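You operate a simulated robot arm through the tools that you are given. There is no shell and no other tool. Be economical: measure what you need, move in short steps, check, and stop when the job is done.

You run a simulated two-armed robot. Do the job below in one go: nothing can be reset, and whatever is moved stays where it is left.

TASK
Put the blue ladle on the upper shelf under the cup machine. Then close the fish door. Then take the purple ladle and put it on the top of the white table. Then open the bin lid. Keep to this order.

It is judged by the outcome, as a careful person would: the job done as asked, and still so three seconds after it is handed in. It fails if anything else is knocked over, pushed out of place, dropped, spilled or broken. Lids that push on must go on centred and level and be pressed home; caps that screw on are set level and turned clockwise until they are tight.

THE ROBOT
Two 6-joint arms with two-finger parallel grippers on one trunk, on a base that drives. Base frame: it is fixed to the floor where the robot stands at the start and does not move with it; the origin is under the middle of the robot, x ahead of it, y to its left, z up. Units: mm, degrees, N and s.
The left shoulder is at the start at [60, 187, 1122], the right one opposite. Places, roughly: bin lid [100, -5300, 500]; blue ladle (7x6x18 cm) [500, 100, 900]; fish door [-1000, -1700, 500]; purple ladle (7x6x18 cm) [-2200, -200, 200]; top of the white table [-4100, 500, 800]; upper shelf under the cup machine [-2500, -800, 500]. Payload 1.57 kg a hand.
The tool frame of a hand sits at the grasp point between the pads (the TCP): z along the fingers, y along the line on which they close. The tips reach 30 mm beyond it. The gripper opens to 110 mm. The fingers are 24 mm wide and 12 mm thick; the gripper's body (48 by 112 mm) begins 78 mm behind the TCP.
Orientation is that of the tool frame in the base frame, as [roll, pitch, yaw] about the fixed x, y, z axes, in that order (R = Rz(yaw) Ry(pitch) Rx(roll)). With the fingers straight down and closing along the base's y, the tool's x points along the base's -x, its y along +y and its z along -z.

THE INTERFACE
- The arms move only by the tool send_rows. It takes "left_rows", "right_rows" or both (then of equal length, played together; a hand with none holds still); each is text: rows parted by semicolons, each of 7 numbers parted by spaces: the shift along the tool's x, y, z in units of 25 mm (1.0 is 25 mm), then the turn, a rotation vector about the tool's x, y, z in units of 6 degrees (1.0 is 6 degrees), then the opening in per cent of the stroke, from 0 (shut) to 100 (fully open). In form: x y z ax ay az hand; .... A call has 1 to 20 rows; each row shifts and turns the commanded pose from where the row before left it, along the tool's axes as they then stand. A call with a number of a shift or a turn outside -1 to 1 is refused whole. Rows are played at 5 a second. More than 50 mm and 8.6 degrees between two rows, or a gripper value outside its range, and nothing of the call is played. Where a pose cannot be reached the arm comes as near as it can. A force on the tool above 40 N (or 10 N above the force at the start of the call, whichever is more), or a blocked arm, ends the call early, and 0.2 s more pass. Each finger travels about 153 mm/s and halts on what it meets, pressing with about 35 N; the grip force reading is that of the motor and also rises with nothing between the fingers. The clock runs only during rows and for 0.2 s after the last one: add rows that do not move to give the fingers time. The reply holds the time, the measured pose of the TCP, the force on the tool along the base axes, the opening and the grip force, in the units named above and with some noise, with the torque about the TCP (base axes, N m) and any sound that the robot's microphone picked up.
- Cameras (640 x 400 px; columns grow to the right, rows downward): "scene" is now at [11.6, 8.6, 1668.2]; the picture's right is [0.17, -0.99, 0.00], its down [-0.77, -0.13, -0.63] and it looks along [0.62, 0.10, -0.78] (base axes); focal length 267 px, centre (320, 200). "left" rides on the left gripper at [70, -16, -141] in its tool frame; the picture's right is [0.23, 0.97, 0.00], its down [-0.86, 0.20, -0.48] and it looks along [-0.47, 0.11, 0.88] (tool axes); focal length 222 px, centre (320, 200). "right" rides on the right gripper at [70, 16, -141] in its tool frame; the picture's right is [-0.23, 0.97, 0.00], its down [-0.86, -0.20, -0.48] and it looks along [-0.47, -0.11, 0.88] (tool axes); focal length 222 px, centre (320, 200). There is no depth. A picture from a camera that has moved, and an enlarged one, comes with that camera's place and axes in the base frame and with its lens. The place of the scene camera against the robot may be out by one fixed shift of up to 12 mm in any direction.
- get_image(camera): a new picture of that camera. No time passes.
- move_column(by): slides the trunk up (or, below 0, down) by that many mm; the arms and the scene camera ride with it, the base frame stays. It gives what a move gives, with no picture.
- drive_base(legs): drives the robot by 1 to 6 legs, each [ahead, left, turn to the left] in mm, mm and degrees, along the robot's own axes; the way and the turn of a leg run together, so that a leg with both is an arc; at most 1500 mm and 180 degrees a leg. The arms and the cameras ride along, it lands a little off, and it stops where it bumps. It gives what a move gives.
- aim_head(pan, tilt): turns the head with the scene camera to pan (to the left, within 86 degrees either way) and tilt (down, from -29 to 69), counted from straight ahead of the robot. It gives what a move gives.
- zoom(camera, box): a new picture of the part [left, top, right, bottom] of that camera's present view, enlarged. No time passes.
- close_job(): hands the job in; it is judged then, once.

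Go step by step. Nothing tells you exact positions but the pictures and the camera data: compare them with the known pose of the tool, close in by small moves and look again before you grip or let go. The budget is 165 turns and 122 pictures, counting those below and the enlarged ones. Unless the task says otherwise, let go and move clear before handing in.

The tools are called after "Emit:" as name(argument=value, ...) on one line, values as JSON. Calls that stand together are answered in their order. send_rows: Moves the arms, as the interface text tells. Its arguments: {"type":"object","properties":{"left_rows":{"type":"string"},"right_rows":{"type":"string"}},"required":[]} The other tools are called the same way: move_column (by) slides the trunk up or down; drive_base (legs) drives the base; aim_head (pan, tilt) turns the head that bears the scene camera; get_image (camera) takes a picture; zoom (camera, box) takes an enlarged picture of a part of a camera's view; close_job () hands the job in.

At the start:

```text
time: 0.0
left_ee_pos: [406.4, 287.7, 1048.4]
left_orientation: [180.0, 0.0, -179.9]
left_ft_force: [0.2, -0.7, -0.1]
left_wrist_torque: [-0.03, 0.0, 0.01]
left_grip_width: 110.1
left_gripper_force: 0.1
right_ee_pos: [502.5, -92.2, 1150.8]
right_orientation: [179.9, 0.0, 180.0]
right_ft_force: [0.2, -0.6, 0.7]
right_wrist_torque: [0.04, 0.0, 0.0]
right_grip_width: 110.2
right_gripper_force: 0.1
trunk travel left (down, up): [-750.0, 240.0]
robot x, y, heading: [0.9, -3.3, 0.1]
head pan, tilt: [9.5, 51.3]
```

scene: 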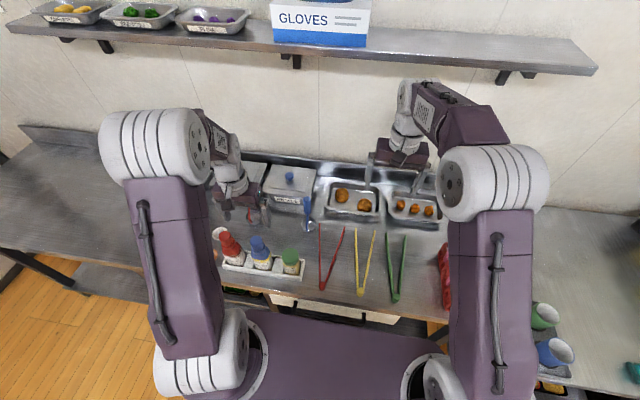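
right: 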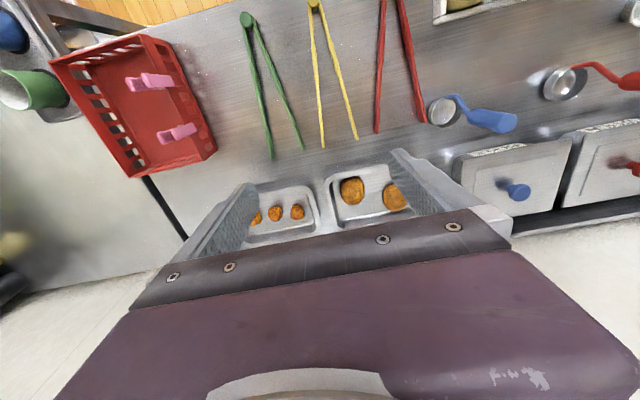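
left: 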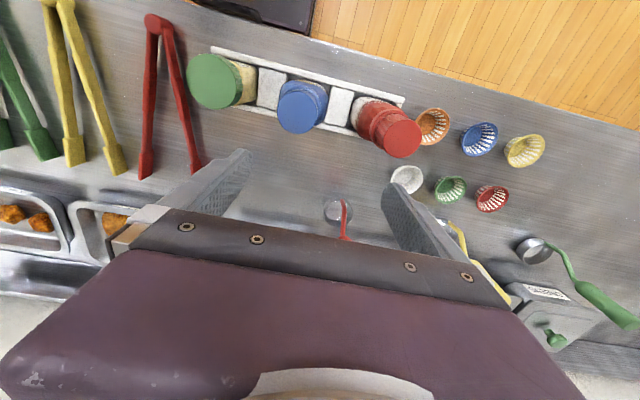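

I see the blue ladle on the counter, its bowl roughly at (528, 109) and the handle running toward (560, 210). I'll look closer before moving.

Emit:
zoom(camera="right", box=[380, 50, 640, 212])

Emit:
zoom(camera="scene", box=[190, 140, 450, 302])

```text
2.46 times, centred on (510, 131) of right
camera zoom: at [433.2, -76.8, 1291.8], right [0.23, 0.97, 0.0], down [0.86, -0.2, 0.48], along [0.47, -0.11, -0.88], focal length 547 px, centre (-148, 370)
```

zoom: 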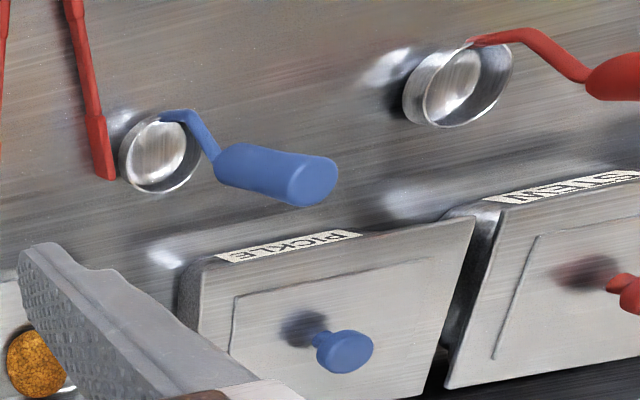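

```text
2.46 times, centred on (320, 221) of scene
camera zoom: at [11.6, 8.6, 1668.2], right [0.17, -0.99, 0.0], down [-0.77, -0.13, -0.63], along [0.62, 0.1, -0.78], focal length 656 px, centre (320, 148)
```

zoom: 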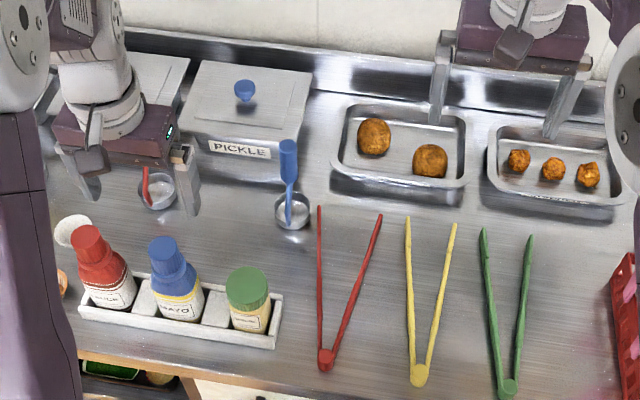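

The ladle stands upright: bowl on the counter near (535, 132) and a vertical grip from z≈933 to 1010. I'll use the right hand, turned horizontal and yawed left, so I can grasp the handle from the side and later slide it in under the machine.

Emit:
send_rows(right_rows="0 0 0 0 -1 0 100;0 0 0 0 -1 0 100;0 0 0 0 -1 0 100;0 0 0 0 -1 0 100;0 0 0 0 -1 0 100;0 0 0 0 -1 0 100;0 0 0 0 -1 0 100;0 0 0 0 -1 0 100;0 0 0 0 -1 0 100;0 0 0 0 -1 0 100;0 0 0 0 -1 0 100;0 0 0 0 -1 0 100;0 0 0 0 -1 0 100;0 0 0 0 -1 0 100;0 0 0 0 -1 0 100;0 0 0 -1 0 0 100;0 0 0 -1 0 0 100;0 0 0 -1 0 0 100;0 0 0 -1 0 0 100;0 0 0 -1 0 0 100")

```text
time: 4.2
left_ee_pos: [405.8, 286.9, 1050.0]
left_orientation: [-180.0, 0.2, 180.0]
left_ft_force: [1.0, 0.0, 0.8]
left_wrist_torque: [-0.03, 0.0, 0.01]
left_grip_width: 109.7
left_gripper_force: 0.0
right_ee_pos: [492.7, 46.3, 1243.8]
right_orientation: [-165.1, 85.2, -144.1]
right_ft_force: [-0.7, 0.5, 0.2]
right_wrist_torque: [0.01, -0.03, 0.01]
right_grip_width: 110.0
right_gripper_force: 0.0
right hand out of reach, approached as far as the arm can: row 8, 13, 14, 15, 16, 17, 18, 19, 20
trunk travel left (down, up): [-750.0, 240.0]
robot x, y, heading: [3.0, 1.5, -0.1]
head pan, tilt: [9.5, 51.3]
```

The horizontal pose is cramped against the shoulder. I'll raise the left hand clear of the bottles and then back the base off a little.

Emit:
send_rows(left_rows="0 0 -1 0 0 0 100;0 0 -1 0 0 0 100;0 0 -1 0 0 0 100;0 0 -1 0 0 0 100;0 0 -1 0 0 0 100;0 0 -1 0 0 0 100;0 0 -1 0 0 0 100;0 0 -1 0 0 0 100")

Emit:
drive_base(legs=[[-150, 0, 0]])

Emit:
aim_head(pan=0, tilt=40)

Emit:
get_image(camera="scene")

Emit:
get_image(camera="right")

```text
time: 6.0
left_ee_pos: [406.9, 286.2, 1250.8]
left_orientation: [-179.9, 0.1, 180.0]
left_ft_force: [-0.3, -0.5, -0.5]
left_wrist_torque: [-0.02, 0.01, -0.03]
left_grip_width: 110.0
left_gripper_force: 0.1
right_ee_pos: [493.1, 45.5, 1245.2]
right_orientation: [-165.8, 85.2, -144.9]
right_ft_force: [-0.1, -0.4, -0.2]
right_wrist_torque: [0.0, 0.04, 0.03]
right_grip_width: 110.1
right_gripper_force: 0.1
trunk travel left (down, up): [-750.0, 240.0]
robot x, y, heading: [0.4, -0.6, 0.2]
head pan, tilt: [9.5, 51.3]
```

```text
time: 7.4
left_ee_pos: [257.0, 285.9, 1247.8]
left_orientation: [-180.0, 0.0, 179.9]
left_ft_force: [0.4, 0.4, -1.0]
left_wrist_torque: [-0.04, 0.05, -0.02]
left_grip_width: 109.6
left_gripper_force: 0.1
right_ee_pos: [343.5, 45.7, 1245.2]
right_orientation: [-166.7, 85.1, -145.9]
right_ft_force: [0.5, -0.5, 0.9]
right_wrist_torque: [-0.03, 0.03, 0.0]
right_grip_width: 110.0
right_gripper_force: 0.0
trunk travel left (down, up): [-750.0, 240.0]
robot x, y, heading: [-152.8, -2.9, 0.2]
head pan, tilt: [9.5, 51.3]
```

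```text
time: 8.1
left_ee_pos: [253.1, 286.1, 1250.0]
left_orientation: [180.0, 0.1, 179.9]
left_ft_force: [0.1, 0.5, -0.2]
left_wrist_torque: [0.02, -0.03, 0.0]
left_grip_width: 110.1
left_gripper_force: 0.1
right_ee_pos: [340.3, 45.3, 1244.1]
right_orientation: [-165.6, 85.1, -144.8]
right_ft_force: [-0.7, -0.2, -0.5]
right_wrist_torque: [0.02, 0.0, 0.01]
right_grip_width: 110.3
right_gripper_force: 0.0
trunk travel left (down, up): [-750.0, 240.0]
robot x, y, heading: [-151.1, -2.3, -0.2]
head pan, tilt: [0.0, 40.0]
```

```text
116 pictures are left
camera scene: at [-131.9, -3.8, 1684.0], right [0.0, -1.0, 0.0], down [-0.64, 0.0, -0.77], along [0.77, 0.0, -0.64], focal length 267 px, centre (320, 200)
```

scene: 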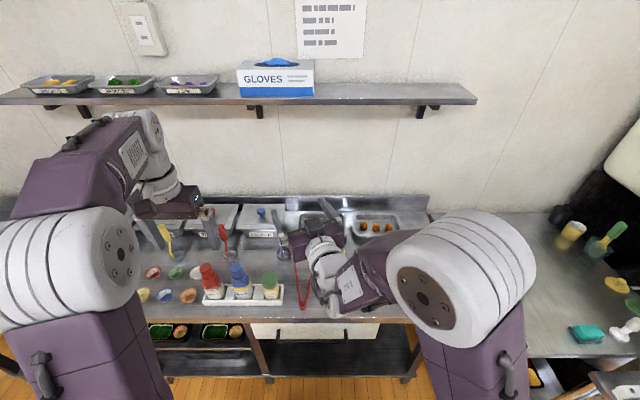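

```text
115 pictures are left
camera right: at [198.7, 6.2, 1187.1], right [-0.33, 0.92, 0.21], down [-0.32, -0.31, 0.89], along [0.89, 0.23, 0.4], focal length 222 px, centre (320, 200)
```

right: 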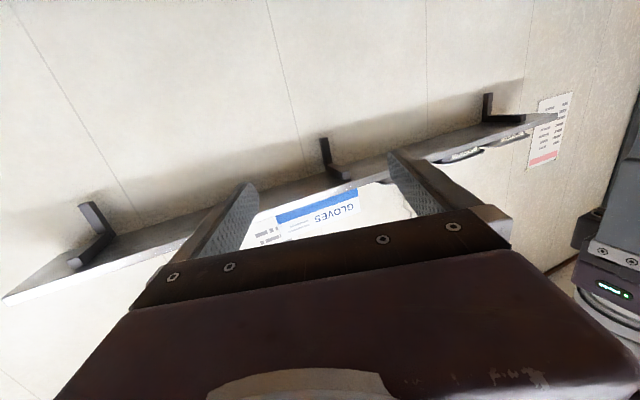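

The wrist camera ends up beneath the hand looking upward, which is no use. I'll roll the hand about its own axis so the camera comes out on top.

Emit:
send_rows(right_rows="0 0 0 0 0 1 100;0 0 0 0 0 1 100;0 0 0 0 0 1 100;0 0 0 0 0 1 100;0 0 0 0 0 1 100;0 0 0 0 0 1 100;0 0 0 0 0 1 100;0 0 0 0 0 1 100;0 0 0 0 0 1 100;0 0 0 0 0 1 100;0 0 0 0 0 1 100;0 0 0 0 0 1 100;0 0 0 0 0 1 100;0 0 0 0 0 1 100;0 0 0 0 0 1 100;0 0 0 0 0 1 100;0 0 0 0 0 1 100;0 0 0 0 0 1 100;0 0 0 0 0 1 100;0 0 0 0 0 1 100")

```text
time: 12.3
left_ee_pos: [255.3, 286.6, 1249.1]
left_orientation: [-180.0, 0.1, 180.0]
left_ft_force: [-0.4, -0.1, 0.7]
left_wrist_torque: [-0.02, -0.01, 0.01]
left_grip_width: 109.8
left_gripper_force: 0.1
right_ee_pos: [317.7, 177.1, 1546.0]
right_orientation: [95.3, -13.3, 109.2]
right_ft_force: [0.6, -0.6, -0.2]
right_wrist_torque: [0.0, -0.02, 0.0]
right_grip_width: 110.1
right_gripper_force: 0.2
right hand out of reach, approached as far as the arm can: row 1, 2, 3, 4, 5, 6, 7, 8, 9, 10, 11, 12, 13, 14, 15, 16, 17, 18, 19, 20
trunk travel left (down, up): [-750.0, 240.0]
robot x, y, heading: [-151.3, -0.4, 0.2]
head pan, tilt: [0.0, 40.0]
```

That roll pulled the arm far off its pose. I'll reverse it before trying another way.

Emit:
send_rows(right_rows="0 0 0 0 0 -1 100;0 0 0 0 0 -1 100;0 0 0 0 0 -1 100;0 0 0 0 0 -1 100;0 0 0 0 0 -1 100;0 0 0 0 0 -1 100;0 0 0 0 0 -1 100;0 0 0 0 0 -1 100;0 0 0 0 0 -1 100;0 0 0 0 0 -1 100;0 0 0 0 0 -1 100;0 0 0 0 0 -1 100;0 0 0 0 0 -1 100;0 0 0 0 0 -1 100;0 0 0 0 0 -1 100;0 0 0 0 0 -1 100;0 0 0 0 0 -1 100;0 0 0 0 0 -1 100;0 0 0 0 0 -1 100;0 0 0 0 0 -1 100")

```text
time: 16.5
left_ee_pos: [255.0, 286.0, 1248.0]
left_orientation: [180.0, 0.0, 179.8]
left_ft_force: [-1.5, 0.4, -0.1]
left_wrist_torque: [0.06, -0.03, 0.02]
left_grip_width: 110.3
left_gripper_force: 0.0
right_ee_pos: [316.1, 175.8, 1544.5]
right_orientation: [-106.6, 72.6, -85.6]
right_ft_force: [-0.4, -0.2, 0.0]
right_wrist_torque: [0.01, 0.0, -0.02]
right_grip_width: 110.1
right_gripper_force: 0.0
trunk travel left (down, up): [-750.0, 240.0]
robot x, y, heading: [-153.9, -0.3, -0.4]
head pan, tilt: [0.0, 40.0]
```

That showed two things: each call starts from the achieved pose, and at this height above the shoulder the hand can roll freely. I'll roll the camera on top here, then lower the trunk instead of the arm.

Emit:
send_rows(right_rows="0 0 0 0 0 1 100;0 0 0 0 0 1 100;0 0 0 0 0 1 100;0 0 0 0 0 1 100;0 0 0 0 0 1 100;0 0 0 0 0 1 100;0 0 0 0 0 1 100;0 0 0 0 0 1 100;0 0 0 0 0 1 100;0 0 0 0 0 1 100;0 0 0 0 0 1 100;0 0 0 0 0 1 100;0 0 0 0 0 1 100;0 0 0 0 0 1 100;0 0 0 0 0 1 100;0 0 0 0 0 1 100;0 0 0 0 0 1 100;0 0 0 0 0 1 100;0 0 0 0 0 1 100;0 0 0 0 0 1 100")

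Emit:
send_rows(right_rows="0 0 0 0 0 1 100;0 0 0 0 0 1 100;0 0 0 0 0 1 100;0 0 0 0 0 1 100;0 0 0 0 0 1 100;0 0 0 0 0 1 100;0 0 0 0 0 1 100;0 0 0 0 0 1 100;0 0 0 0 0 1 100;0 0 0 0 0 1 100;0 0 0 0 0 1 100;0 0 0 0 0 1 100;0 0 0 0 0 1 100")

```text
time: 20.7
left_ee_pos: [253.7, 285.7, 1248.9]
left_orientation: [-180.0, 0.1, 179.9]
left_ft_force: [0.4, 0.3, -0.4]
left_wrist_torque: [-0.02, -0.03, 0.01]
left_grip_width: 110.0
left_gripper_force: 0.0
right_ee_pos: [317.3, 176.5, 1544.9]
right_orientation: [95.1, -13.4, 109.2]
right_ft_force: [1.0, 0.7, 0.0]
right_wrist_torque: [0.01, 0.03, 0.01]
right_grip_width: 110.0
right_gripper_force: 0.0
trunk travel left (down, up): [-750.0, 240.0]
robot x, y, heading: [-150.9, -2.7, -0.0]
head pan, tilt: [0.0, 40.0]
```

```text
time: 23.5
left_ee_pos: [255.5, 285.0, 1249.8]
left_orientation: [179.8, -0.1, 179.9]
left_ft_force: [0.3, -1.0, -0.7]
left_wrist_torque: [0.05, 0.0, -0.04]
left_grip_width: 110.0
left_gripper_force: 0.1
right_ee_pos: [442.9, -28.9, 1636.4]
right_orientation: [178.2, -85.4, 24.3]
right_ft_force: [-0.1, -0.2, 0.3]
right_wrist_torque: [0.0, -0.05, 0.06]
right_grip_width: 109.9
right_gripper_force: 0.1
right hand out of reach, approached as far as the arm can: row 1, 2, 3, 4, 5, 6, 8, 9, 10, 11, 12, 13
trunk travel left (down, up): [-750.0, 240.0]
robot x, y, heading: [-150.4, 0.4, -0.2]
head pan, tilt: [0.0, 40.0]
```

The camera is on top now and the tool is level. I'll test how far down this pose goes.

Emit:
send_rows(right_rows="-1 0 0 0 0 0 100;-1 0 0 0 0 0 100;-1 0 0 0 0 0 100;-1 0 0 0 0 0 100;-1 0 0 0 0 0 100;-1 0 0 0 0 0 100;-1 0 0 0 0 0 100;-1 0 0 0 0 0 100")

Emit:
get_image(camera="right")

Emit:
get_image(camera="scene")

```text
time: 25.3
left_ee_pos: [253.9, 285.6, 1249.3]
left_orientation: [-179.9, 0.2, 180.0]
left_ft_force: [0.2, -0.3, 0.0]
left_wrist_torque: [-0.03, 0.02, -0.07]
left_grip_width: 110.1
left_gripper_force: 0.1
right_ee_pos: [439.6, -27.8, 1451.9]
right_orientation: [175.8, -85.3, 26.7]
right_ft_force: [-0.1, -0.4, -0.8]
right_wrist_torque: [-0.01, -0.01, 0.01]
right_grip_width: 110.3
right_gripper_force: 0.1
right hand out of reach, approached as far as the arm can: row 1, 2
trunk travel left (down, up): [-750.0, 240.0]
robot x, y, heading: [-152.3, 2.0, 0.1]
head pan, tilt: [0.0, 40.0]
```

```text
114 pictures are left
camera right: at [320.7, -94.2, 1533.8], right [0.36, -0.91, -0.22], down [-0.58, -0.03, -0.81], along [0.73, 0.42, -0.54], focal length 222 px, centre (320, 200)
```

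right: 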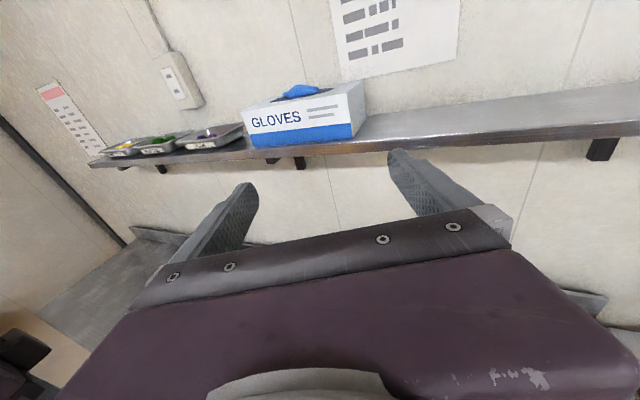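

```text
113 pictures are left
camera scene: at [-130.6, -4.0, 1684.1], right [0.0, -1.0, 0.0], down [-0.64, 0.0, -0.77], along [0.77, 0.0, -0.64], focal length 267 px, centre (320, 200)
```

scene: 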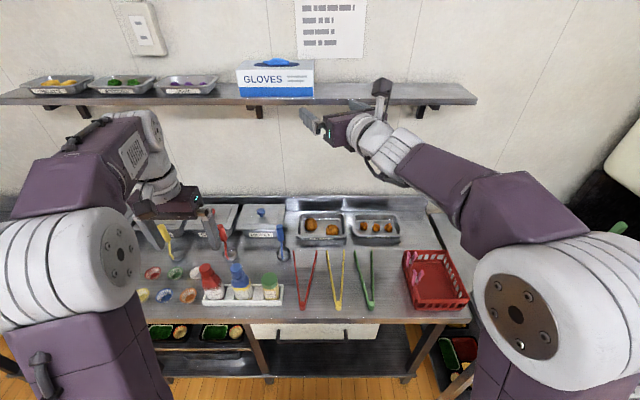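

That works. I'll keep going down toward handle height.

Emit:
send_rows(right_rows="-1 0 0 0 0 0 100;-1 0 0 0 0 0 100;-1 0 0 0 0 0 100;-1 0 0 0 0 0 100;-1 0 0 0 0 0 100;-1 0 0 0 0 0 100;-1 0 0 0 0 0 100;-1 0 0 0 0 0 100;-1 0 0 0 0 0 100;-1 0 0 0 0 0 100;-1 0 0 0 0 0 100;-1 0 0 0 0 0 100;-1 0 0 0 0 0 100")

Emit:
get_image(camera="right")

```text
time: 28.1
left_ee_pos: [255.3, 284.8, 1249.1]
left_orientation: [179.9, -0.1, 179.9]
left_ft_force: [0.4, 0.4, 0.1]
left_wrist_torque: [0.01, 0.04, 0.0]
left_grip_width: 110.0
left_gripper_force: 0.1
right_ee_pos: [420.2, -55.9, 1131.7]
right_orientation: [176.5, -85.3, 26.6]
right_ft_force: [1.0, -0.9, -0.4]
right_wrist_torque: [0.0, -0.01, -0.02]
right_grip_width: 109.9
right_gripper_force: 0.1
right hand out of reach, approached as far as the arm can: row 8, 9, 11, 13
trunk travel left (down, up): [-750.0, 240.0]
robot x, y, heading: [-154.4, -4.0, 0.1]
head pan, tilt: [0.0, 40.0]
```

```text
112 pictures are left
camera right: at [301.6, -124.8, 1212.9], right [0.36, -0.9, -0.22], down [-0.58, -0.03, -0.81], along [0.73, 0.42, -0.54], focal length 222 px, centre (320, 200)
```

right: 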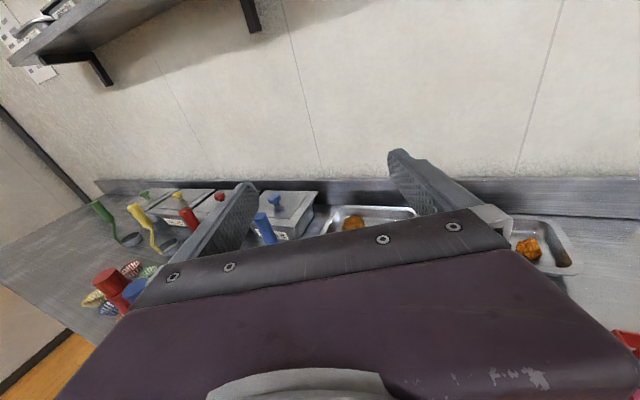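

The limit is near shoulder height, so the trunk will do the rest. I'll lower it 155 mm.

Emit:
move_column(by=-155)

Emit:
get_image(camera="right")

Emit:
get_image(camera="scene")

```text
time: 29.9
left_ee_pos: [254.1, 286.2, 1093.7]
left_orientation: [-179.9, 0.1, 179.9]
left_ft_force: [-0.7, 0.8, 0.1]
left_wrist_torque: [-0.03, 0.01, 0.01]
left_grip_width: 110.0
left_gripper_force: 0.1
right_ee_pos: [418.3, -55.2, 976.8]
right_orientation: [176.4, -85.4, 26.5]
right_ft_force: [0.8, 0.2, 0.3]
right_wrist_torque: [0.01, 0.0, -0.02]
right_grip_width: 110.0
right_gripper_force: 0.0
trunk travel left (down, up): [-595.0, 395.0]
robot x, y, heading: [-150.0, 1.2, -0.1]
head pan, tilt: [0.0, 40.0]
```

```text
111 pictures are left
camera right: at [300.9, -124.5, 1058.5], right [0.36, -0.9, -0.22], down [-0.58, -0.03, -0.81], along [0.73, 0.43, -0.54], focal length 222 px, centre (320, 200)
```

right: 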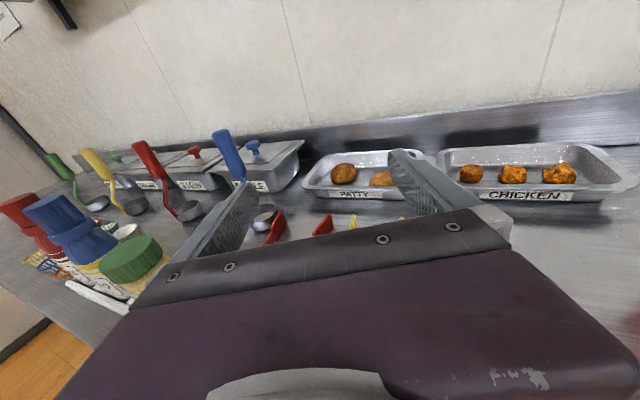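

```text
110 pictures are left
camera scene: at [-130.9, -3.9, 1529.1], right [0.0, -1.0, 0.0], down [-0.64, 0.0, -0.77], along [0.77, 0.0, -0.64], focal length 267 px, centre (320, 200)
```

scene: 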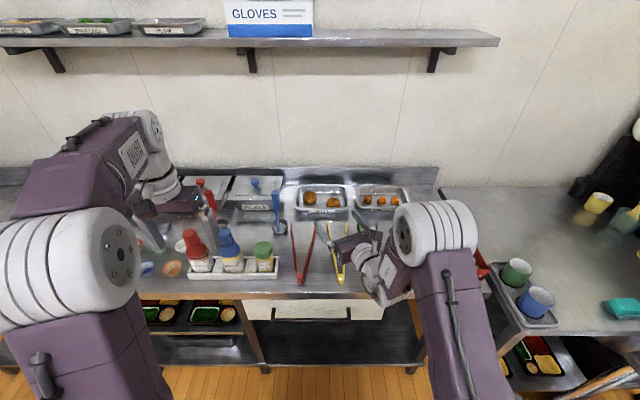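

The blue handle is left of the hand, consistent with (535, 135). I'll shift left to line up, about 120 mm short of it.

Emit:
send_rows(right_rows="0.03 -0.87 0.4 0 0 0 100;0.03 -0.87 0.4 0 0 0 100;0.03 -0.87 0.4 0 0 0 100;0.03 -0.87 0.4 0 0 0 100;0.03 -0.87 0.4 0 0 0 100;0.03 -0.87 0.4 0 0 0 100")

Emit:
get_image(camera="right")

```text
time: 31.3
left_ee_pos: [254.7, 286.7, 1094.4]
left_orientation: [180.0, 0.2, 179.9]
left_ft_force: [0.2, -0.8, 0.7]
left_wrist_torque: [-0.01, 0.04, 0.0]
left_grip_width: 110.1
left_gripper_force: 0.0
right_ee_pos: [455.3, -38.0, 986.0]
right_orientation: [177.6, -85.3, 26.5]
right_ft_force: [0.4, 0.2, -0.8]
right_wrist_torque: [0.0, 0.0, 0.0]
right_grip_width: 110.2
right_gripper_force: 0.1
right hand out of reach, approached as far as the arm can: row 1, 2, 3, 4, 5, 6
trunk travel left (down, up): [-595.0, 395.0]
robot x, y, heading: [-151.7, -0.7, -0.2]
head pan, tilt: [0.0, 40.0]
```

```text
109 pictures are left
camera right: at [338.9, -108.3, 1066.7], right [0.38, -0.9, -0.22], down [-0.58, -0.04, -0.81], along [0.72, 0.44, -0.54], focal length 222 px, centre (320, 200)
```

right: 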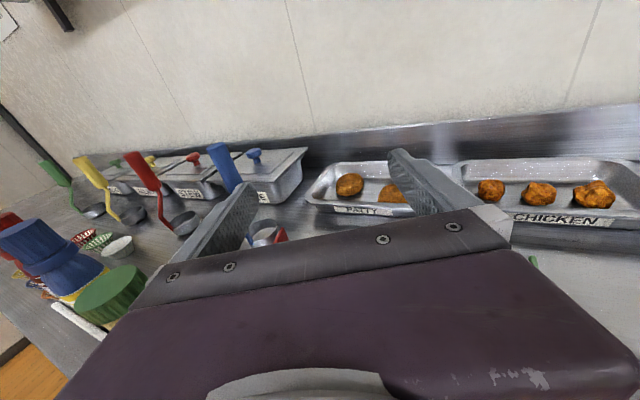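

The arm is at its sideways limit, so the base will make the shift instead: 118 mm left and 50 mm back.

Emit:
drive_base(legs=[[-50, 118, 0]])

Emit:
get_image(camera="right")

```text
time: 32.6
left_ee_pos: [203.3, 405.6, 1093.8]
left_orientation: [180.0, 0.2, 179.9]
left_ft_force: [0.0, -0.1, 0.0]
left_wrist_torque: [0.0, -0.03, 0.0]
left_grip_width: 110.1
left_gripper_force: 0.0
right_ee_pos: [405.4, 79.9, 984.3]
right_orientation: [177.6, -85.3, 26.4]
right_ft_force: [0.6, -0.4, 0.4]
right_wrist_torque: [0.01, 0.01, 0.02]
right_grip_width: 109.9
right_gripper_force: 0.1
trunk travel left (down, up): [-595.0, 395.0]
robot x, y, heading: [-202.9, 121.2, -0.1]
head pan, tilt: [0.0, 40.0]
```

```text
108 pictures are left
camera right: at [288.6, 10.2, 1066.7], right [0.38, -0.9, -0.22], down [-0.58, -0.04, -0.81], along [0.72, 0.44, -0.54], focal length 222 px, centre (320, 200)
```

right: 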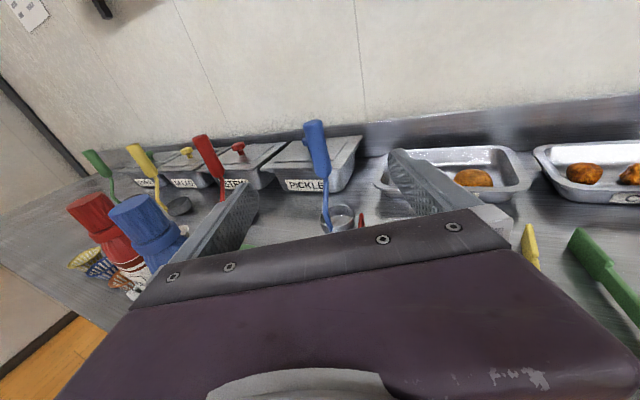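

The handle now sits between the fingers. I'll advance about 143 mm along the tool axis.

Emit:
send_rows(right_rows="0 -0.05 0.95 0 0 0 100;0 -0.05 0.95 0 0 0 100;0 -0.05 0.95 0 0 0 100;0 -0.05 0.95 0 0 0 100;0 -0.05 0.95 0 0 0 100")

Emit:
get_image(camera="right")

Emit:
get_image(camera="scene")

```text
time: 33.8
left_ee_pos: [205.1, 405.1, 1093.5]
left_orientation: [-179.9, 0.1, 179.9]
left_ft_force: [1.7, -0.2, -0.3]
left_wrist_torque: [-0.04, -0.02, -0.03]
left_grip_width: 110.1
left_gripper_force: 0.0
right_ee_pos: [515.1, 127.6, 975.7]
right_orientation: [178.1, -85.0, 26.4]
right_ft_force: [1.4, -0.2, -0.1]
right_wrist_torque: [0.0, 0.02, 0.0]
right_grip_width: 110.1
right_gripper_force: 0.1
right hand out of reach, approached as far as the arm can: row 3
trunk travel left (down, up): [-595.0, 395.0]
robot x, y, heading: [-203.0, 121.4, -0.1]
head pan, tilt: [0.0, 40.0]
```

```text
107 pictures are left
camera right: at [399.0, 57.5, 1058.0], right [0.39, -0.89, -0.22], down [-0.58, -0.05, -0.81], along [0.72, 0.44, -0.54], focal length 222 px, centre (320, 200)
```

right: 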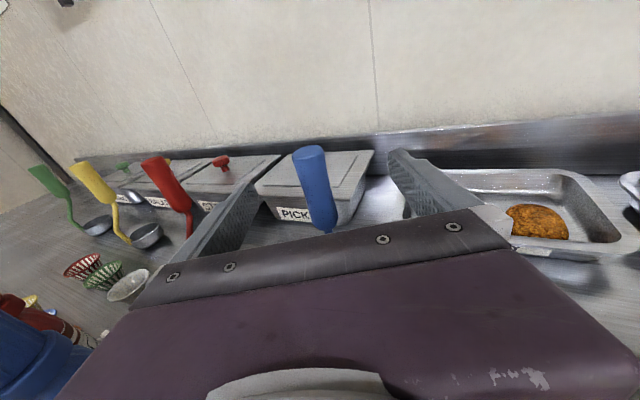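

```text
106 pictures are left
camera scene: at [-180.5, 115.0, 1529.0], right [0.0, -1.0, 0.0], down [-0.64, 0.0, -0.77], along [0.77, 0.0, -0.64], focal length 267 px, centre (320, 200)
```

scene: 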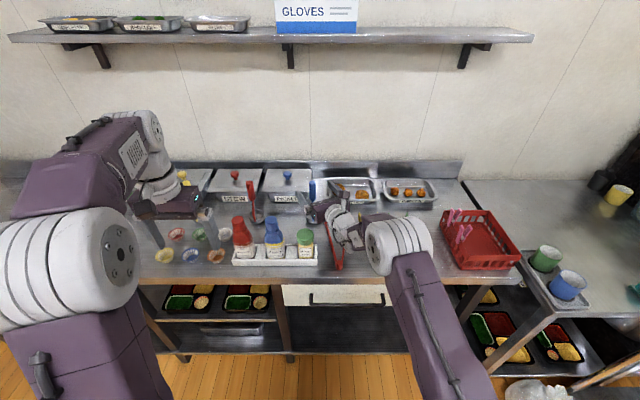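

The handle is centred between the fingers and about 24 mm away. I'll advance and close.

Emit:
send_rows(right_rows="0 0 0.5 0 0 0 100;0 0 0.46 0 0 0 100;0 0 0 0 0 0 60;0 0 0 0 0 0 30;0 0 0 0 0 0 0;0 0 0 0 0 0 0;0 0 0 0 0 0 0")

Emit:
get_image(camera="right")

```text
time: 35.4
left_ee_pos: [203.4, 405.4, 1094.3]
left_orientation: [179.9, 0.1, 179.9]
left_ft_force: [-0.9, 1.0, -0.1]
left_wrist_torque: [0.03, 0.01, 0.0]
left_grip_width: 110.0
left_gripper_force: 0.2
right_ee_pos: [535.1, 138.1, 973.9]
right_orientation: [177.9, -85.2, 26.4]
right_ft_force: [-1.5, 2.0, 0.1]
right_wrist_torque: [0.26, 0.13, 0.1]
right_grip_width: 22.5
right_gripper_force: 35.1
trunk travel left (down, up): [-595.0, 395.0]
robot x, y, heading: [-202.5, 114.8, -0.0]
head pan, tilt: [0.0, 40.0]
```

```text
105 pictures are left
camera right: at [419.1, 68.0, 1056.0], right [0.38, -0.9, -0.22], down [-0.58, -0.05, -0.81], along [0.72, 0.44, -0.54], focal length 222 px, centre (320, 200)
```

right: 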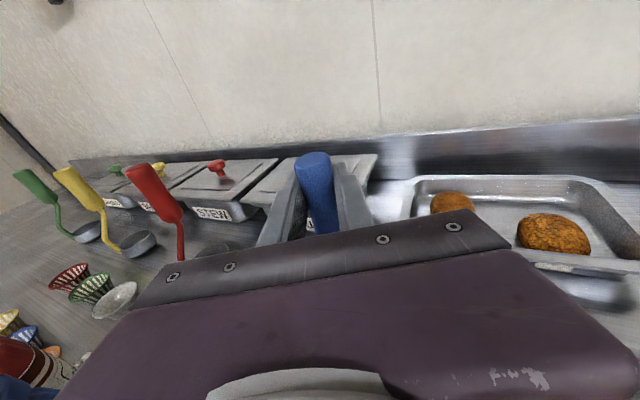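

The blue ladle is held, 22.5 mm across the grip. I'll lift with the trunk, back away from the counter and look around.

Emit:
move_column(by=200)

Emit:
drive_base(legs=[[-450, 0, 0]])

Emit:
aim_head(pan=-80, tilt=15)

Emit:
get_image(camera="right")

Emit:
get_image(camera="scene")

```text
time: 37.6
left_ee_pos: [204.0, 403.7, 1293.9]
left_orientation: [-180.0, 0.1, 179.8]
left_ft_force: [-0.1, 0.3, 1.1]
left_wrist_torque: [-0.01, -0.01, 0.02]
left_grip_width: 109.8
left_gripper_force: 0.0
right_ee_pos: [534.3, 138.8, 1174.4]
right_orientation: [177.9, -85.2, 26.4]
right_ft_force: [-0.4, -0.4, -1.1]
right_wrist_torque: [0.02, 0.03, -0.02]
right_grip_width: 23.0
right_gripper_force: 35.2
trunk travel left (down, up): [-795.0, 195.0]
robot x, y, heading: [-204.0, 119.6, -0.2]
head pan, tilt: [0.0, 40.0]
```

```text
time: 40.3
left_ee_pos: [-240.9, 403.8, 1294.1]
left_orientation: [-179.9, 0.0, 179.5]
left_ft_force: [0.4, -0.6, 0.7]
left_wrist_torque: [-0.02, -0.01, 0.0]
left_grip_width: 109.9
left_gripper_force: 0.1
right_ee_pos: [86.5, 135.4, 1173.7]
right_orientation: [178.2, -85.1, 25.6]
right_ft_force: [0.3, 0.3, -1.2]
right_wrist_torque: [0.0, -0.01, -0.01]
right_grip_width: 22.5
right_gripper_force: 34.9
trunk travel left (down, up): [-795.0, 195.0]
robot x, y, heading: [-655.4, 121.8, -0.6]
head pan, tilt: [0.0, 40.0]
```

```text
time: 41.8
left_ee_pos: [-242.8, 404.9, 1292.8]
left_orientation: [-179.9, 0.1, 179.5]
left_ft_force: [-0.2, -0.6, -0.3]
left_wrist_torque: [-0.01, 0.02, -0.01]
left_grip_width: 110.0
left_gripper_force: 0.0
right_ee_pos: [85.4, 134.9, 1173.8]
right_orientation: [177.8, -85.2, 26.0]
right_ft_force: [-0.3, 0.0, -1.5]
right_wrist_torque: [0.01, 0.01, -0.01]
right_grip_width: 22.3
right_gripper_force: 34.4
trunk travel left (down, up): [-795.0, 195.0]
robot x, y, heading: [-654.7, 118.5, -0.8]
head pan, tilt: [-80.0, 15.0]
```

```text
104 pictures are left
camera right: at [-31.0, 65.6, 1256.1], right [0.38, -0.9, -0.22], down [-0.58, -0.04, -0.81], along [0.72, 0.44, -0.54], focal length 222 px, centre (320, 200)
```

right: 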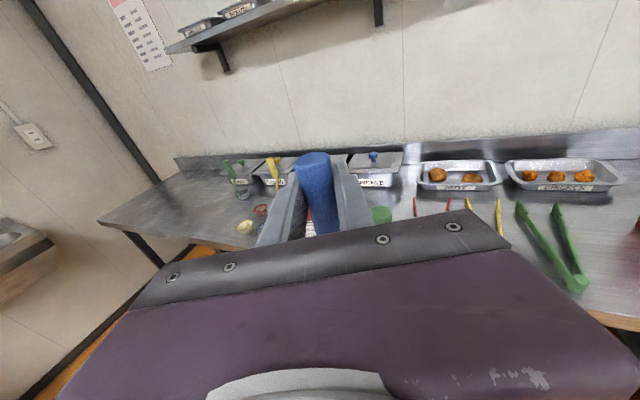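

```text
103 pictures are left
camera scene: at [-700.0, 25.3, 1768.6], right [-0.99, -0.17, 0.0], down [-0.04, 0.26, -0.97], along [0.16, -0.95, -0.26], focal length 267 px, centre (320, 200)
```

scene: 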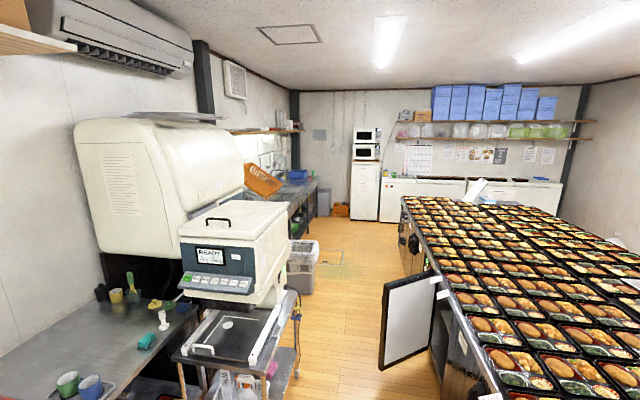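

The open fish door and the corridor are to my right, and the cup machine should be behind me. I'll turn right toward it and look.

Emit:
drive_base(legs=[[0, 0, -90], [0, 0, -60]])

Emit:
aim_head(pan=0, tilt=20)

Emit:
get_image(camera="scene")

```text
time: 48.7
left_ee_pos: [-865.2, -328.1, 1293.5]
left_orientation: [179.9, 0.0, 29.5]
left_ft_force: [0.0, -0.2, -1.3]
left_wrist_torque: [-0.03, -0.03, -0.01]
left_grip_width: 109.8
left_gripper_force: 0.0
right_ee_pos: [-1285.4, -259.7, 1174.5]
right_orientation: [177.7, -85.2, -123.9]
right_ft_force: [0.5, 0.0, -1.1]
right_wrist_torque: [0.03, -0.02, 0.0]
right_grip_width: 22.6
right_gripper_force: 34.7
trunk travel left (down, up): [-795.0, 195.0]
robot x, y, heading: [-652.9, 121.4, -150.2]
head pan, tilt: [-80.0, 15.0]
```

```text
time: 50.2
left_ee_pos: [-866.5, -329.7, 1293.8]
left_orientation: [-180.0, 0.1, 29.5]
left_ft_force: [-0.8, 0.3, 0.2]
left_wrist_torque: [-0.01, 0.0, -0.01]
left_grip_width: 110.1
left_gripper_force: 0.1
right_ee_pos: [-1284.7, -258.5, 1172.8]
right_orientation: [177.8, -85.2, -124.1]
right_ft_force: [-0.3, 0.1, -1.8]
right_wrist_torque: [0.04, -0.03, -0.01]
right_grip_width: 22.4
right_gripper_force: 34.5
trunk travel left (down, up): [-795.0, 195.0]
robot x, y, heading: [-650.6, 119.0, -150.7]
head pan, tilt: [0.0, 20.0]
```

```text
102 pictures are left
camera scene: at [-685.3, 100.3, 1760.4], right [-0.49, 0.87, 0.0], down [0.3, 0.17, -0.94], along [-0.82, -0.46, -0.34], focal length 267 px, centre (320, 200)
```

scene: 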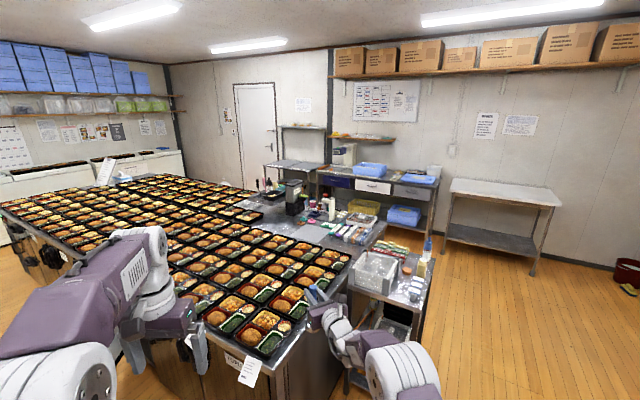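

I can see the white table at the upper right and stations beyond the bento island. I'll zoom in to find the cup machine.

Emit:
zoom(camera="scene", box=[230, 150, 450, 400])

```text
1.60 times, centred on (340, 275) of scene
camera zoom: at [-685.3, 100.3, 1760.4], right [-0.49, 0.87, 0.0], down [0.3, 0.17, -0.94], along [-0.82, -0.46, -0.34], focal length 426 px, centre (288, 80)
```

zoom: 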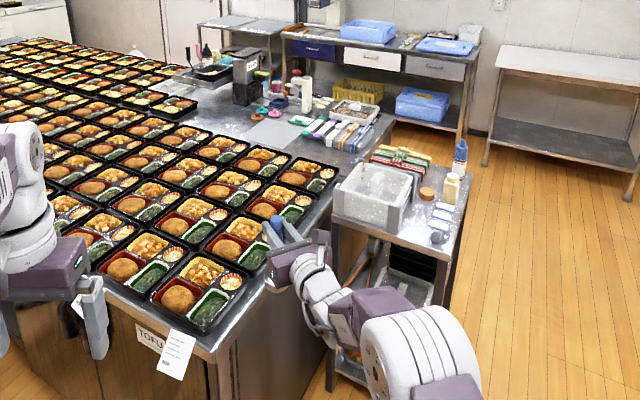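

The purple ladle should be on the low shelf of the cart with the white box, and the cup machine's shelves are hidden behind the island. I'll check the open floor to the right before driving round.

Emit:
aim_head(pan=-55, tilt=30)

Emit:
get_image(camera="scene")

```text
time: 51.5
left_ee_pos: [-866.2, -328.9, 1293.9]
left_orientation: [-180.0, 0.0, 29.4]
left_ft_force: [0.1, 1.1, -0.5]
left_wrist_torque: [-0.01, -0.02, 0.01]
left_grip_width: 110.3
left_gripper_force: 0.1
right_ee_pos: [-1285.3, -260.1, 1173.5]
right_orientation: [177.9, -85.3, -124.0]
right_ft_force: [0.7, 0.9, -1.6]
right_wrist_torque: [0.01, -0.04, -0.03]
right_grip_width: 22.5
right_gripper_force: 35.2
trunk travel left (down, up): [-795.0, 195.0]
robot x, y, heading: [-653.8, 119.7, -150.4]
head pan, tilt: [-55.0, 30.0]
```

```text
100 pictures are left
camera scene: at [-685.8, 184.9, 1744.4], right [0.43, 0.9, 0.0], down [0.45, -0.22, -0.87], along [-0.78, 0.37, -0.5], focal length 267 px, centre (320, 200)
```

scene: 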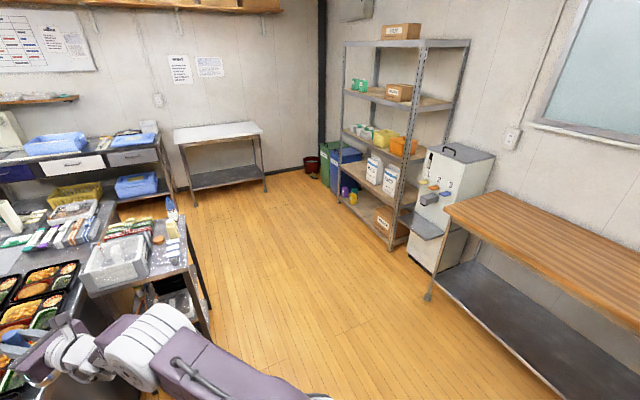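

The aisle is about 1.5 m wide. I'll move into its middle and drive past the cart, then look at the machine side.

Emit:
drive_base(legs=[[0, 0, -30], [0, -650, 0], [1300, 0, 0]])

Emit:
aim_head(pan=55, tilt=35)

Emit:
get_image(camera="scene")

```text
time: 62.8
left_ee_pos: [-2371.3, 478.9, 1293.1]
left_orientation: [-180.0, 0.1, 0.5]
left_ft_force: [-0.3, 0.0, -0.5]
left_wrist_torque: [-0.03, -0.01, 0.02]
left_grip_width: 110.0
left_gripper_force: 0.1
right_ee_pos: [-2705.7, 741.6, 1174.7]
right_orientation: [177.7, -85.2, -152.7]
right_ft_force: [-1.5, -0.1, -1.0]
right_wrist_torque: [-0.02, -0.01, 0.01]
right_grip_width: 22.5
right_gripper_force: 34.6
trunk travel left (down, up): [-795.0, 195.0]
robot x, y, heading: [-1967.0, 772.0, -179.6]
head pan, tilt: [-55.0, 30.0]
```

```text
time: 64.7
left_ee_pos: [-2371.8, 478.2, 1293.7]
left_orientation: [180.0, 0.0, 0.6]
left_ft_force: [-0.2, 0.3, -0.5]
left_wrist_torque: [0.0, 0.02, 0.01]
left_grip_width: 110.1
left_gripper_force: 0.1
right_ee_pos: [-2706.0, 740.9, 1173.7]
right_orientation: [177.7, -85.1, -152.9]
right_ft_force: [0.2, 0.9, -0.8]
right_wrist_torque: [0.01, -0.03, 0.01]
right_grip_width: 22.5
right_gripper_force: 35.7
trunk travel left (down, up): [-795.0, 195.0]
robot x, y, heading: [-1968.3, 769.9, -179.4]
head pan, tilt: [55.0, 35.0]
```

```text
99 pictures are left
camera scene: at [-1961.6, 692.8, 1736.6], right [-0.82, 0.57, 0.0], down [0.32, 0.47, -0.82], along [-0.46, -0.68, -0.57], focal length 267 px, centre (320, 200)
```

scene: 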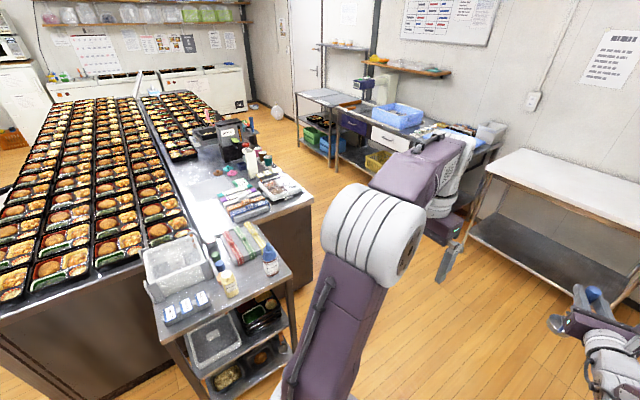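

The given spot for the machine's shelf projects to about pixel (264, 219), the end of the steel counter. I'll zoom in there.

Emit:
zoom(camera="scene", box=[120, 90, 360, 400])

```text
1.29 times, centred on (240, 245) of scene
camera zoom: at [-1961.6, 692.8, 1736.6], right [-0.82, 0.57, 0.0], down [0.32, 0.47, -0.82], along [-0.46, -0.68, -0.57], focal length 344 px, centre (423, 142)
```

zoom: 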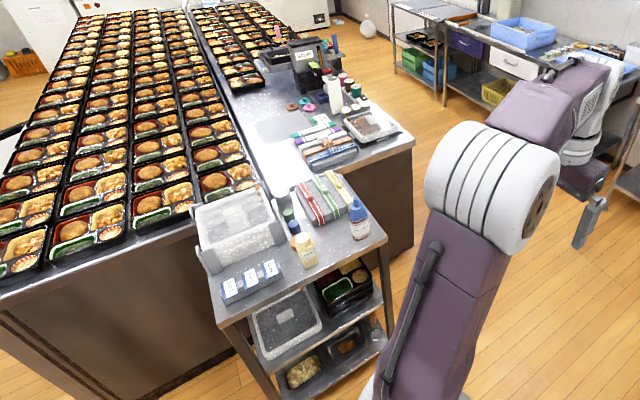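

The counter's near end is closed, so the shelf probably opens on the far side. I'll drive on and look back along that aisle.

Emit:
drive_base(legs=[[1000, 0, 0]])

Emit:
aim_head(pan=86, tilt=30)

Emit:
get_image(camera="scene")

```text
time: 69.8
left_ee_pos: [-3354.9, 479.5, 1294.4]
left_orientation: [180.0, 0.1, -0.2]
left_ft_force: [0.0, -0.3, -0.3]
left_wrist_torque: [0.01, -0.02, 0.0]
left_grip_width: 109.9
left_gripper_force: 0.1
right_ee_pos: [-3685.4, 745.4, 1175.1]
right_orientation: [177.7, -85.3, -153.5]
right_ft_force: [0.3, -0.8, -1.4]
right_wrist_torque: [0.04, 0.01, -0.03]
right_grip_width: 22.4
right_gripper_force: 35.3
trunk travel left (down, up): [-795.0, 195.0]
robot x, y, heading: [-2950.7, 761.6, 179.7]
head pan, tilt: [55.0, 35.0]
```

```text
time: 70.7
left_ee_pos: [-3355.8, 478.2, 1293.0]
left_orientation: [-180.0, 0.1, -0.3]
left_ft_force: [0.5, -0.5, -0.3]
left_wrist_torque: [0.02, 0.0, -0.02]
left_grip_width: 109.9
left_gripper_force: 0.0
right_ee_pos: [-3687.5, 746.3, 1173.8]
right_orientation: [177.9, -85.2, -153.6]
right_ft_force: [-0.4, -0.8, -0.3]
right_wrist_torque: [0.03, 0.0, 0.0]
right_grip_width: 22.4
right_gripper_force: 34.6
trunk travel left (down, up): [-795.0, 195.0]
robot x, y, heading: [-2949.3, 763.6, 179.7]
head pan, tilt: [85.9, 30.0]
```

```text
97 pictures are left
camera scene: at [-2898.3, 670.7, 1744.4], right [-1.0, 0.07, 0.0], down [0.04, 0.5, -0.87], along [-0.06, -0.86, -0.5], focal length 267 px, centre (320, 200)
```

scene: 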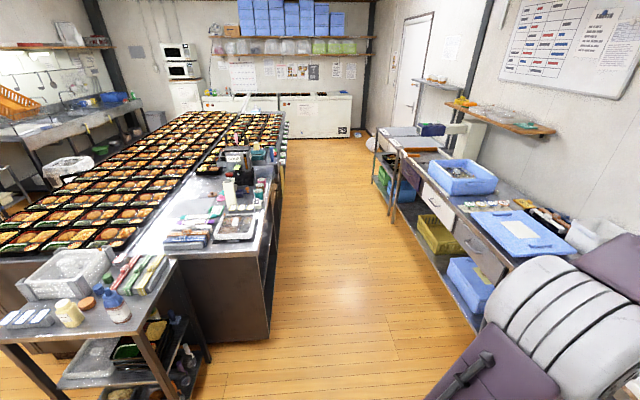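

The aisle beside the island is about 1.4 m wide. I'll turn to face the island, then slide in sideways with the hand high.

Emit:
drive_base(legs=[[0, 0, 90], [0, 0, 90], [-420, 0, 0], [0, -750, 0]])

Emit:
aim_head(pan=-55, tilt=40)

Emit:
get_image(camera="scene")

```text
time: 84.4
left_ee_pos: [-2982.1, 313.3, 1292.5]
left_orientation: [-180.0, 0.1, 175.8]
left_ft_force: [0.6, 0.6, -0.6]
left_wrist_torque: [-0.04, 0.02, -0.02]
left_grip_width: 109.9
left_gripper_force: 0.0
right_ee_pos: [-2671.6, 24.5, 1174.4]
right_orientation: [177.4, -85.3, 22.9]
right_ft_force: [0.7, -0.5, -0.9]
right_wrist_torque: [-0.03, 0.04, 0.01]
right_grip_width: 22.6
right_gripper_force: 34.6
trunk travel left (down, up): [-795.0, 195.0]
robot x, y, heading: [-3412.2, 59.4, -4.2]
head pan, tilt: [85.9, 30.0]
```

```text
time: 86.6
left_ee_pos: [-2981.8, 313.1, 1294.9]
left_orientation: [-179.9, 0.0, 175.8]
left_ft_force: [0.1, 0.6, 0.5]
left_wrist_torque: [0.03, -0.02, 0.01]
left_grip_width: 110.0
left_gripper_force: 0.1
right_ee_pos: [-2670.3, 24.0, 1173.7]
right_orientation: [177.7, -85.1, 22.4]
right_ft_force: [-0.5, 1.0, -1.0]
right_wrist_torque: [0.02, -0.01, -0.01]
right_grip_width: 22.6
right_gripper_force: 34.9
trunk travel left (down, up): [-795.0, 195.0]
robot x, y, heading: [-3409.5, 54.8, -4.2]
head pan, tilt: [-55.0, 40.0]
```

```text
96 pictures are left
camera scene: at [-3427.9, -16.5, 1729.1], right [-0.86, -0.51, 0.0], down [-0.33, 0.55, -0.77], along [0.39, -0.66, -0.64], focal length 267 px, centre (320, 200)
```

scene: 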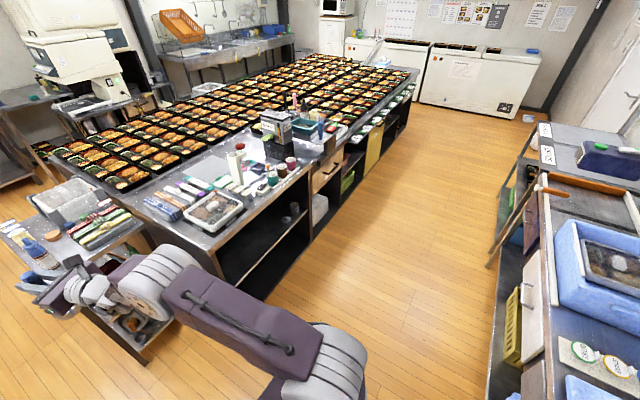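

Now I see open shelves on this side of the counter, below the black cup machine. I'll zoom in.

Emit:
zoom(camera="scene", box=[180, 90, 400, 300])

```text
1.90 times, centred on (290, 195) of scene
camera zoom: at [-3427.9, -16.5, 1729.1], right [-0.86, -0.51, 0.0], down [-0.33, 0.55, -0.77], along [0.39, -0.66, -0.64], focal length 508 px, centre (377, 210)
```

zoom: 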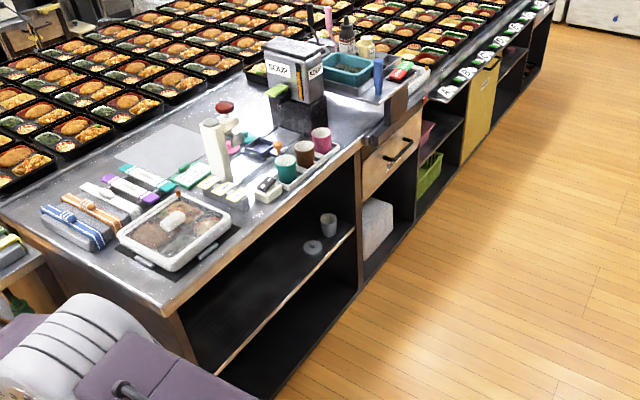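

The compartment below the machine has its upper shelf at z≈465, with the opening at x≈-2630, y from about -450 to -1190, and a cup and lid near its far end. I'll back off, slide into place, then lower the trunk.

Emit:
drive_base(legs=[[0, 0, 4.2], [-75, 0, 0], [0, -770, 0]])

Emit:
aim_head(pan=0, tilt=45)

Emit:
get_image(camera="scene")

```text
time: 91.9
left_ee_pos: [-3078.0, -431.3, 1293.2]
left_orientation: [179.9, 0.2, 179.8]
left_ft_force: [0.3, 0.2, 0.0]
left_wrist_torque: [0.03, 0.0, 0.01]
left_grip_width: 109.8
left_gripper_force: 0.0
right_ee_pos: [-2746.9, -697.4, 1173.3]
right_orientation: [177.5, -85.2, 26.6]
right_ft_force: [-0.4, 0.6, -1.1]
right_wrist_torque: [-0.02, 0.02, 0.01]
right_grip_width: 22.5
right_gripper_force: 34.9
trunk travel left (down, up): [-795.0, 195.0]
robot x, y, heading: [-3485.1, -713.8, -0.2]
head pan, tilt: [-55.0, 40.0]
```

```text
time: 93.1
left_ee_pos: [-3077.8, -432.6, 1294.1]
left_orientation: [179.9, 0.0, 179.9]
left_ft_force: [0.3, 0.5, 0.7]
left_wrist_torque: [0.01, 0.01, 0.01]
left_grip_width: 110.0
left_gripper_force: 0.1
right_ee_pos: [-2746.9, -698.5, 1174.5]
right_orientation: [177.8, -85.1, 26.2]
right_ft_force: [0.7, 0.6, -1.4]
right_wrist_torque: [-0.03, 0.01, 0.01]
right_grip_width: 22.4
right_gripper_force: 34.9
trunk travel left (down, up): [-795.0, 195.0]
robot x, y, heading: [-3487.6, -714.3, -0.1]
head pan, tilt: [0.0, 45.0]
```

```text
94 pictures are left
camera scene: at [-3466.9, -721.1, 1721.8], right [0.0, -1.0, 0.0], down [-0.71, 0.0, -0.71], along [0.71, 0.0, -0.71], focal length 267 px, centre (320, 200)
```

scene: 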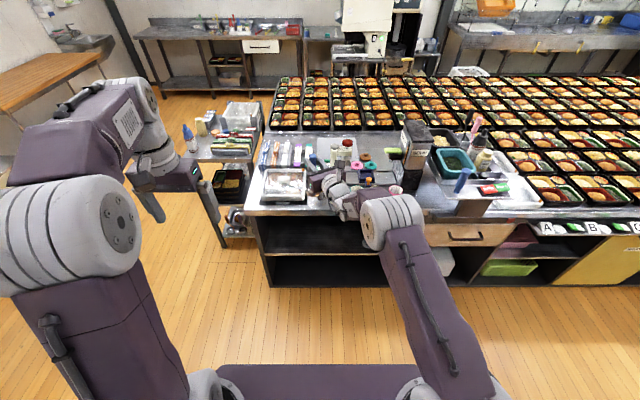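

The hand is clear in front of the counter edge. I'll lower the trunk 500 mm and look into the shelf.

Emit:
move_column(by=-500)

Emit:
get_image(camera="scene")

Emit:
get_image(camera="right")

```text
refused: -500 is not a number from -400 to 400
```

```text
93 pictures are left
camera scene: at [-3466.9, -721.1, 1721.8], right [0.0, -1.0, 0.0], down [-0.71, 0.0, -0.71], along [0.71, 0.0, -0.71], focal length 267 px, centre (320, 200)
```

scene: 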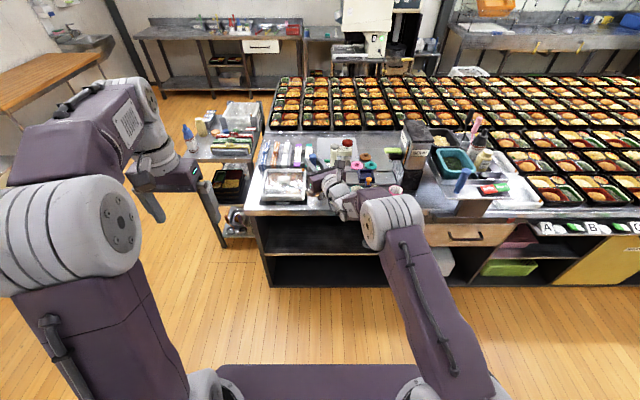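

```text
92 pictures are left
camera right: at [-2863.5, -769.0, 1256.0], right [0.38, -0.9, -0.22], down [-0.58, -0.04, -0.81], along [0.72, 0.44, -0.54], focal length 222 px, centre (320, 200)
```

right: 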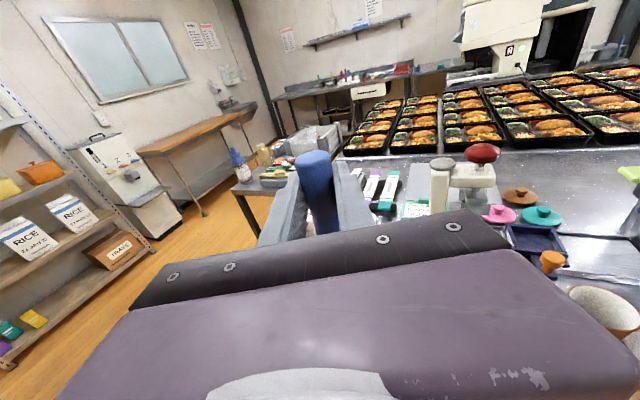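

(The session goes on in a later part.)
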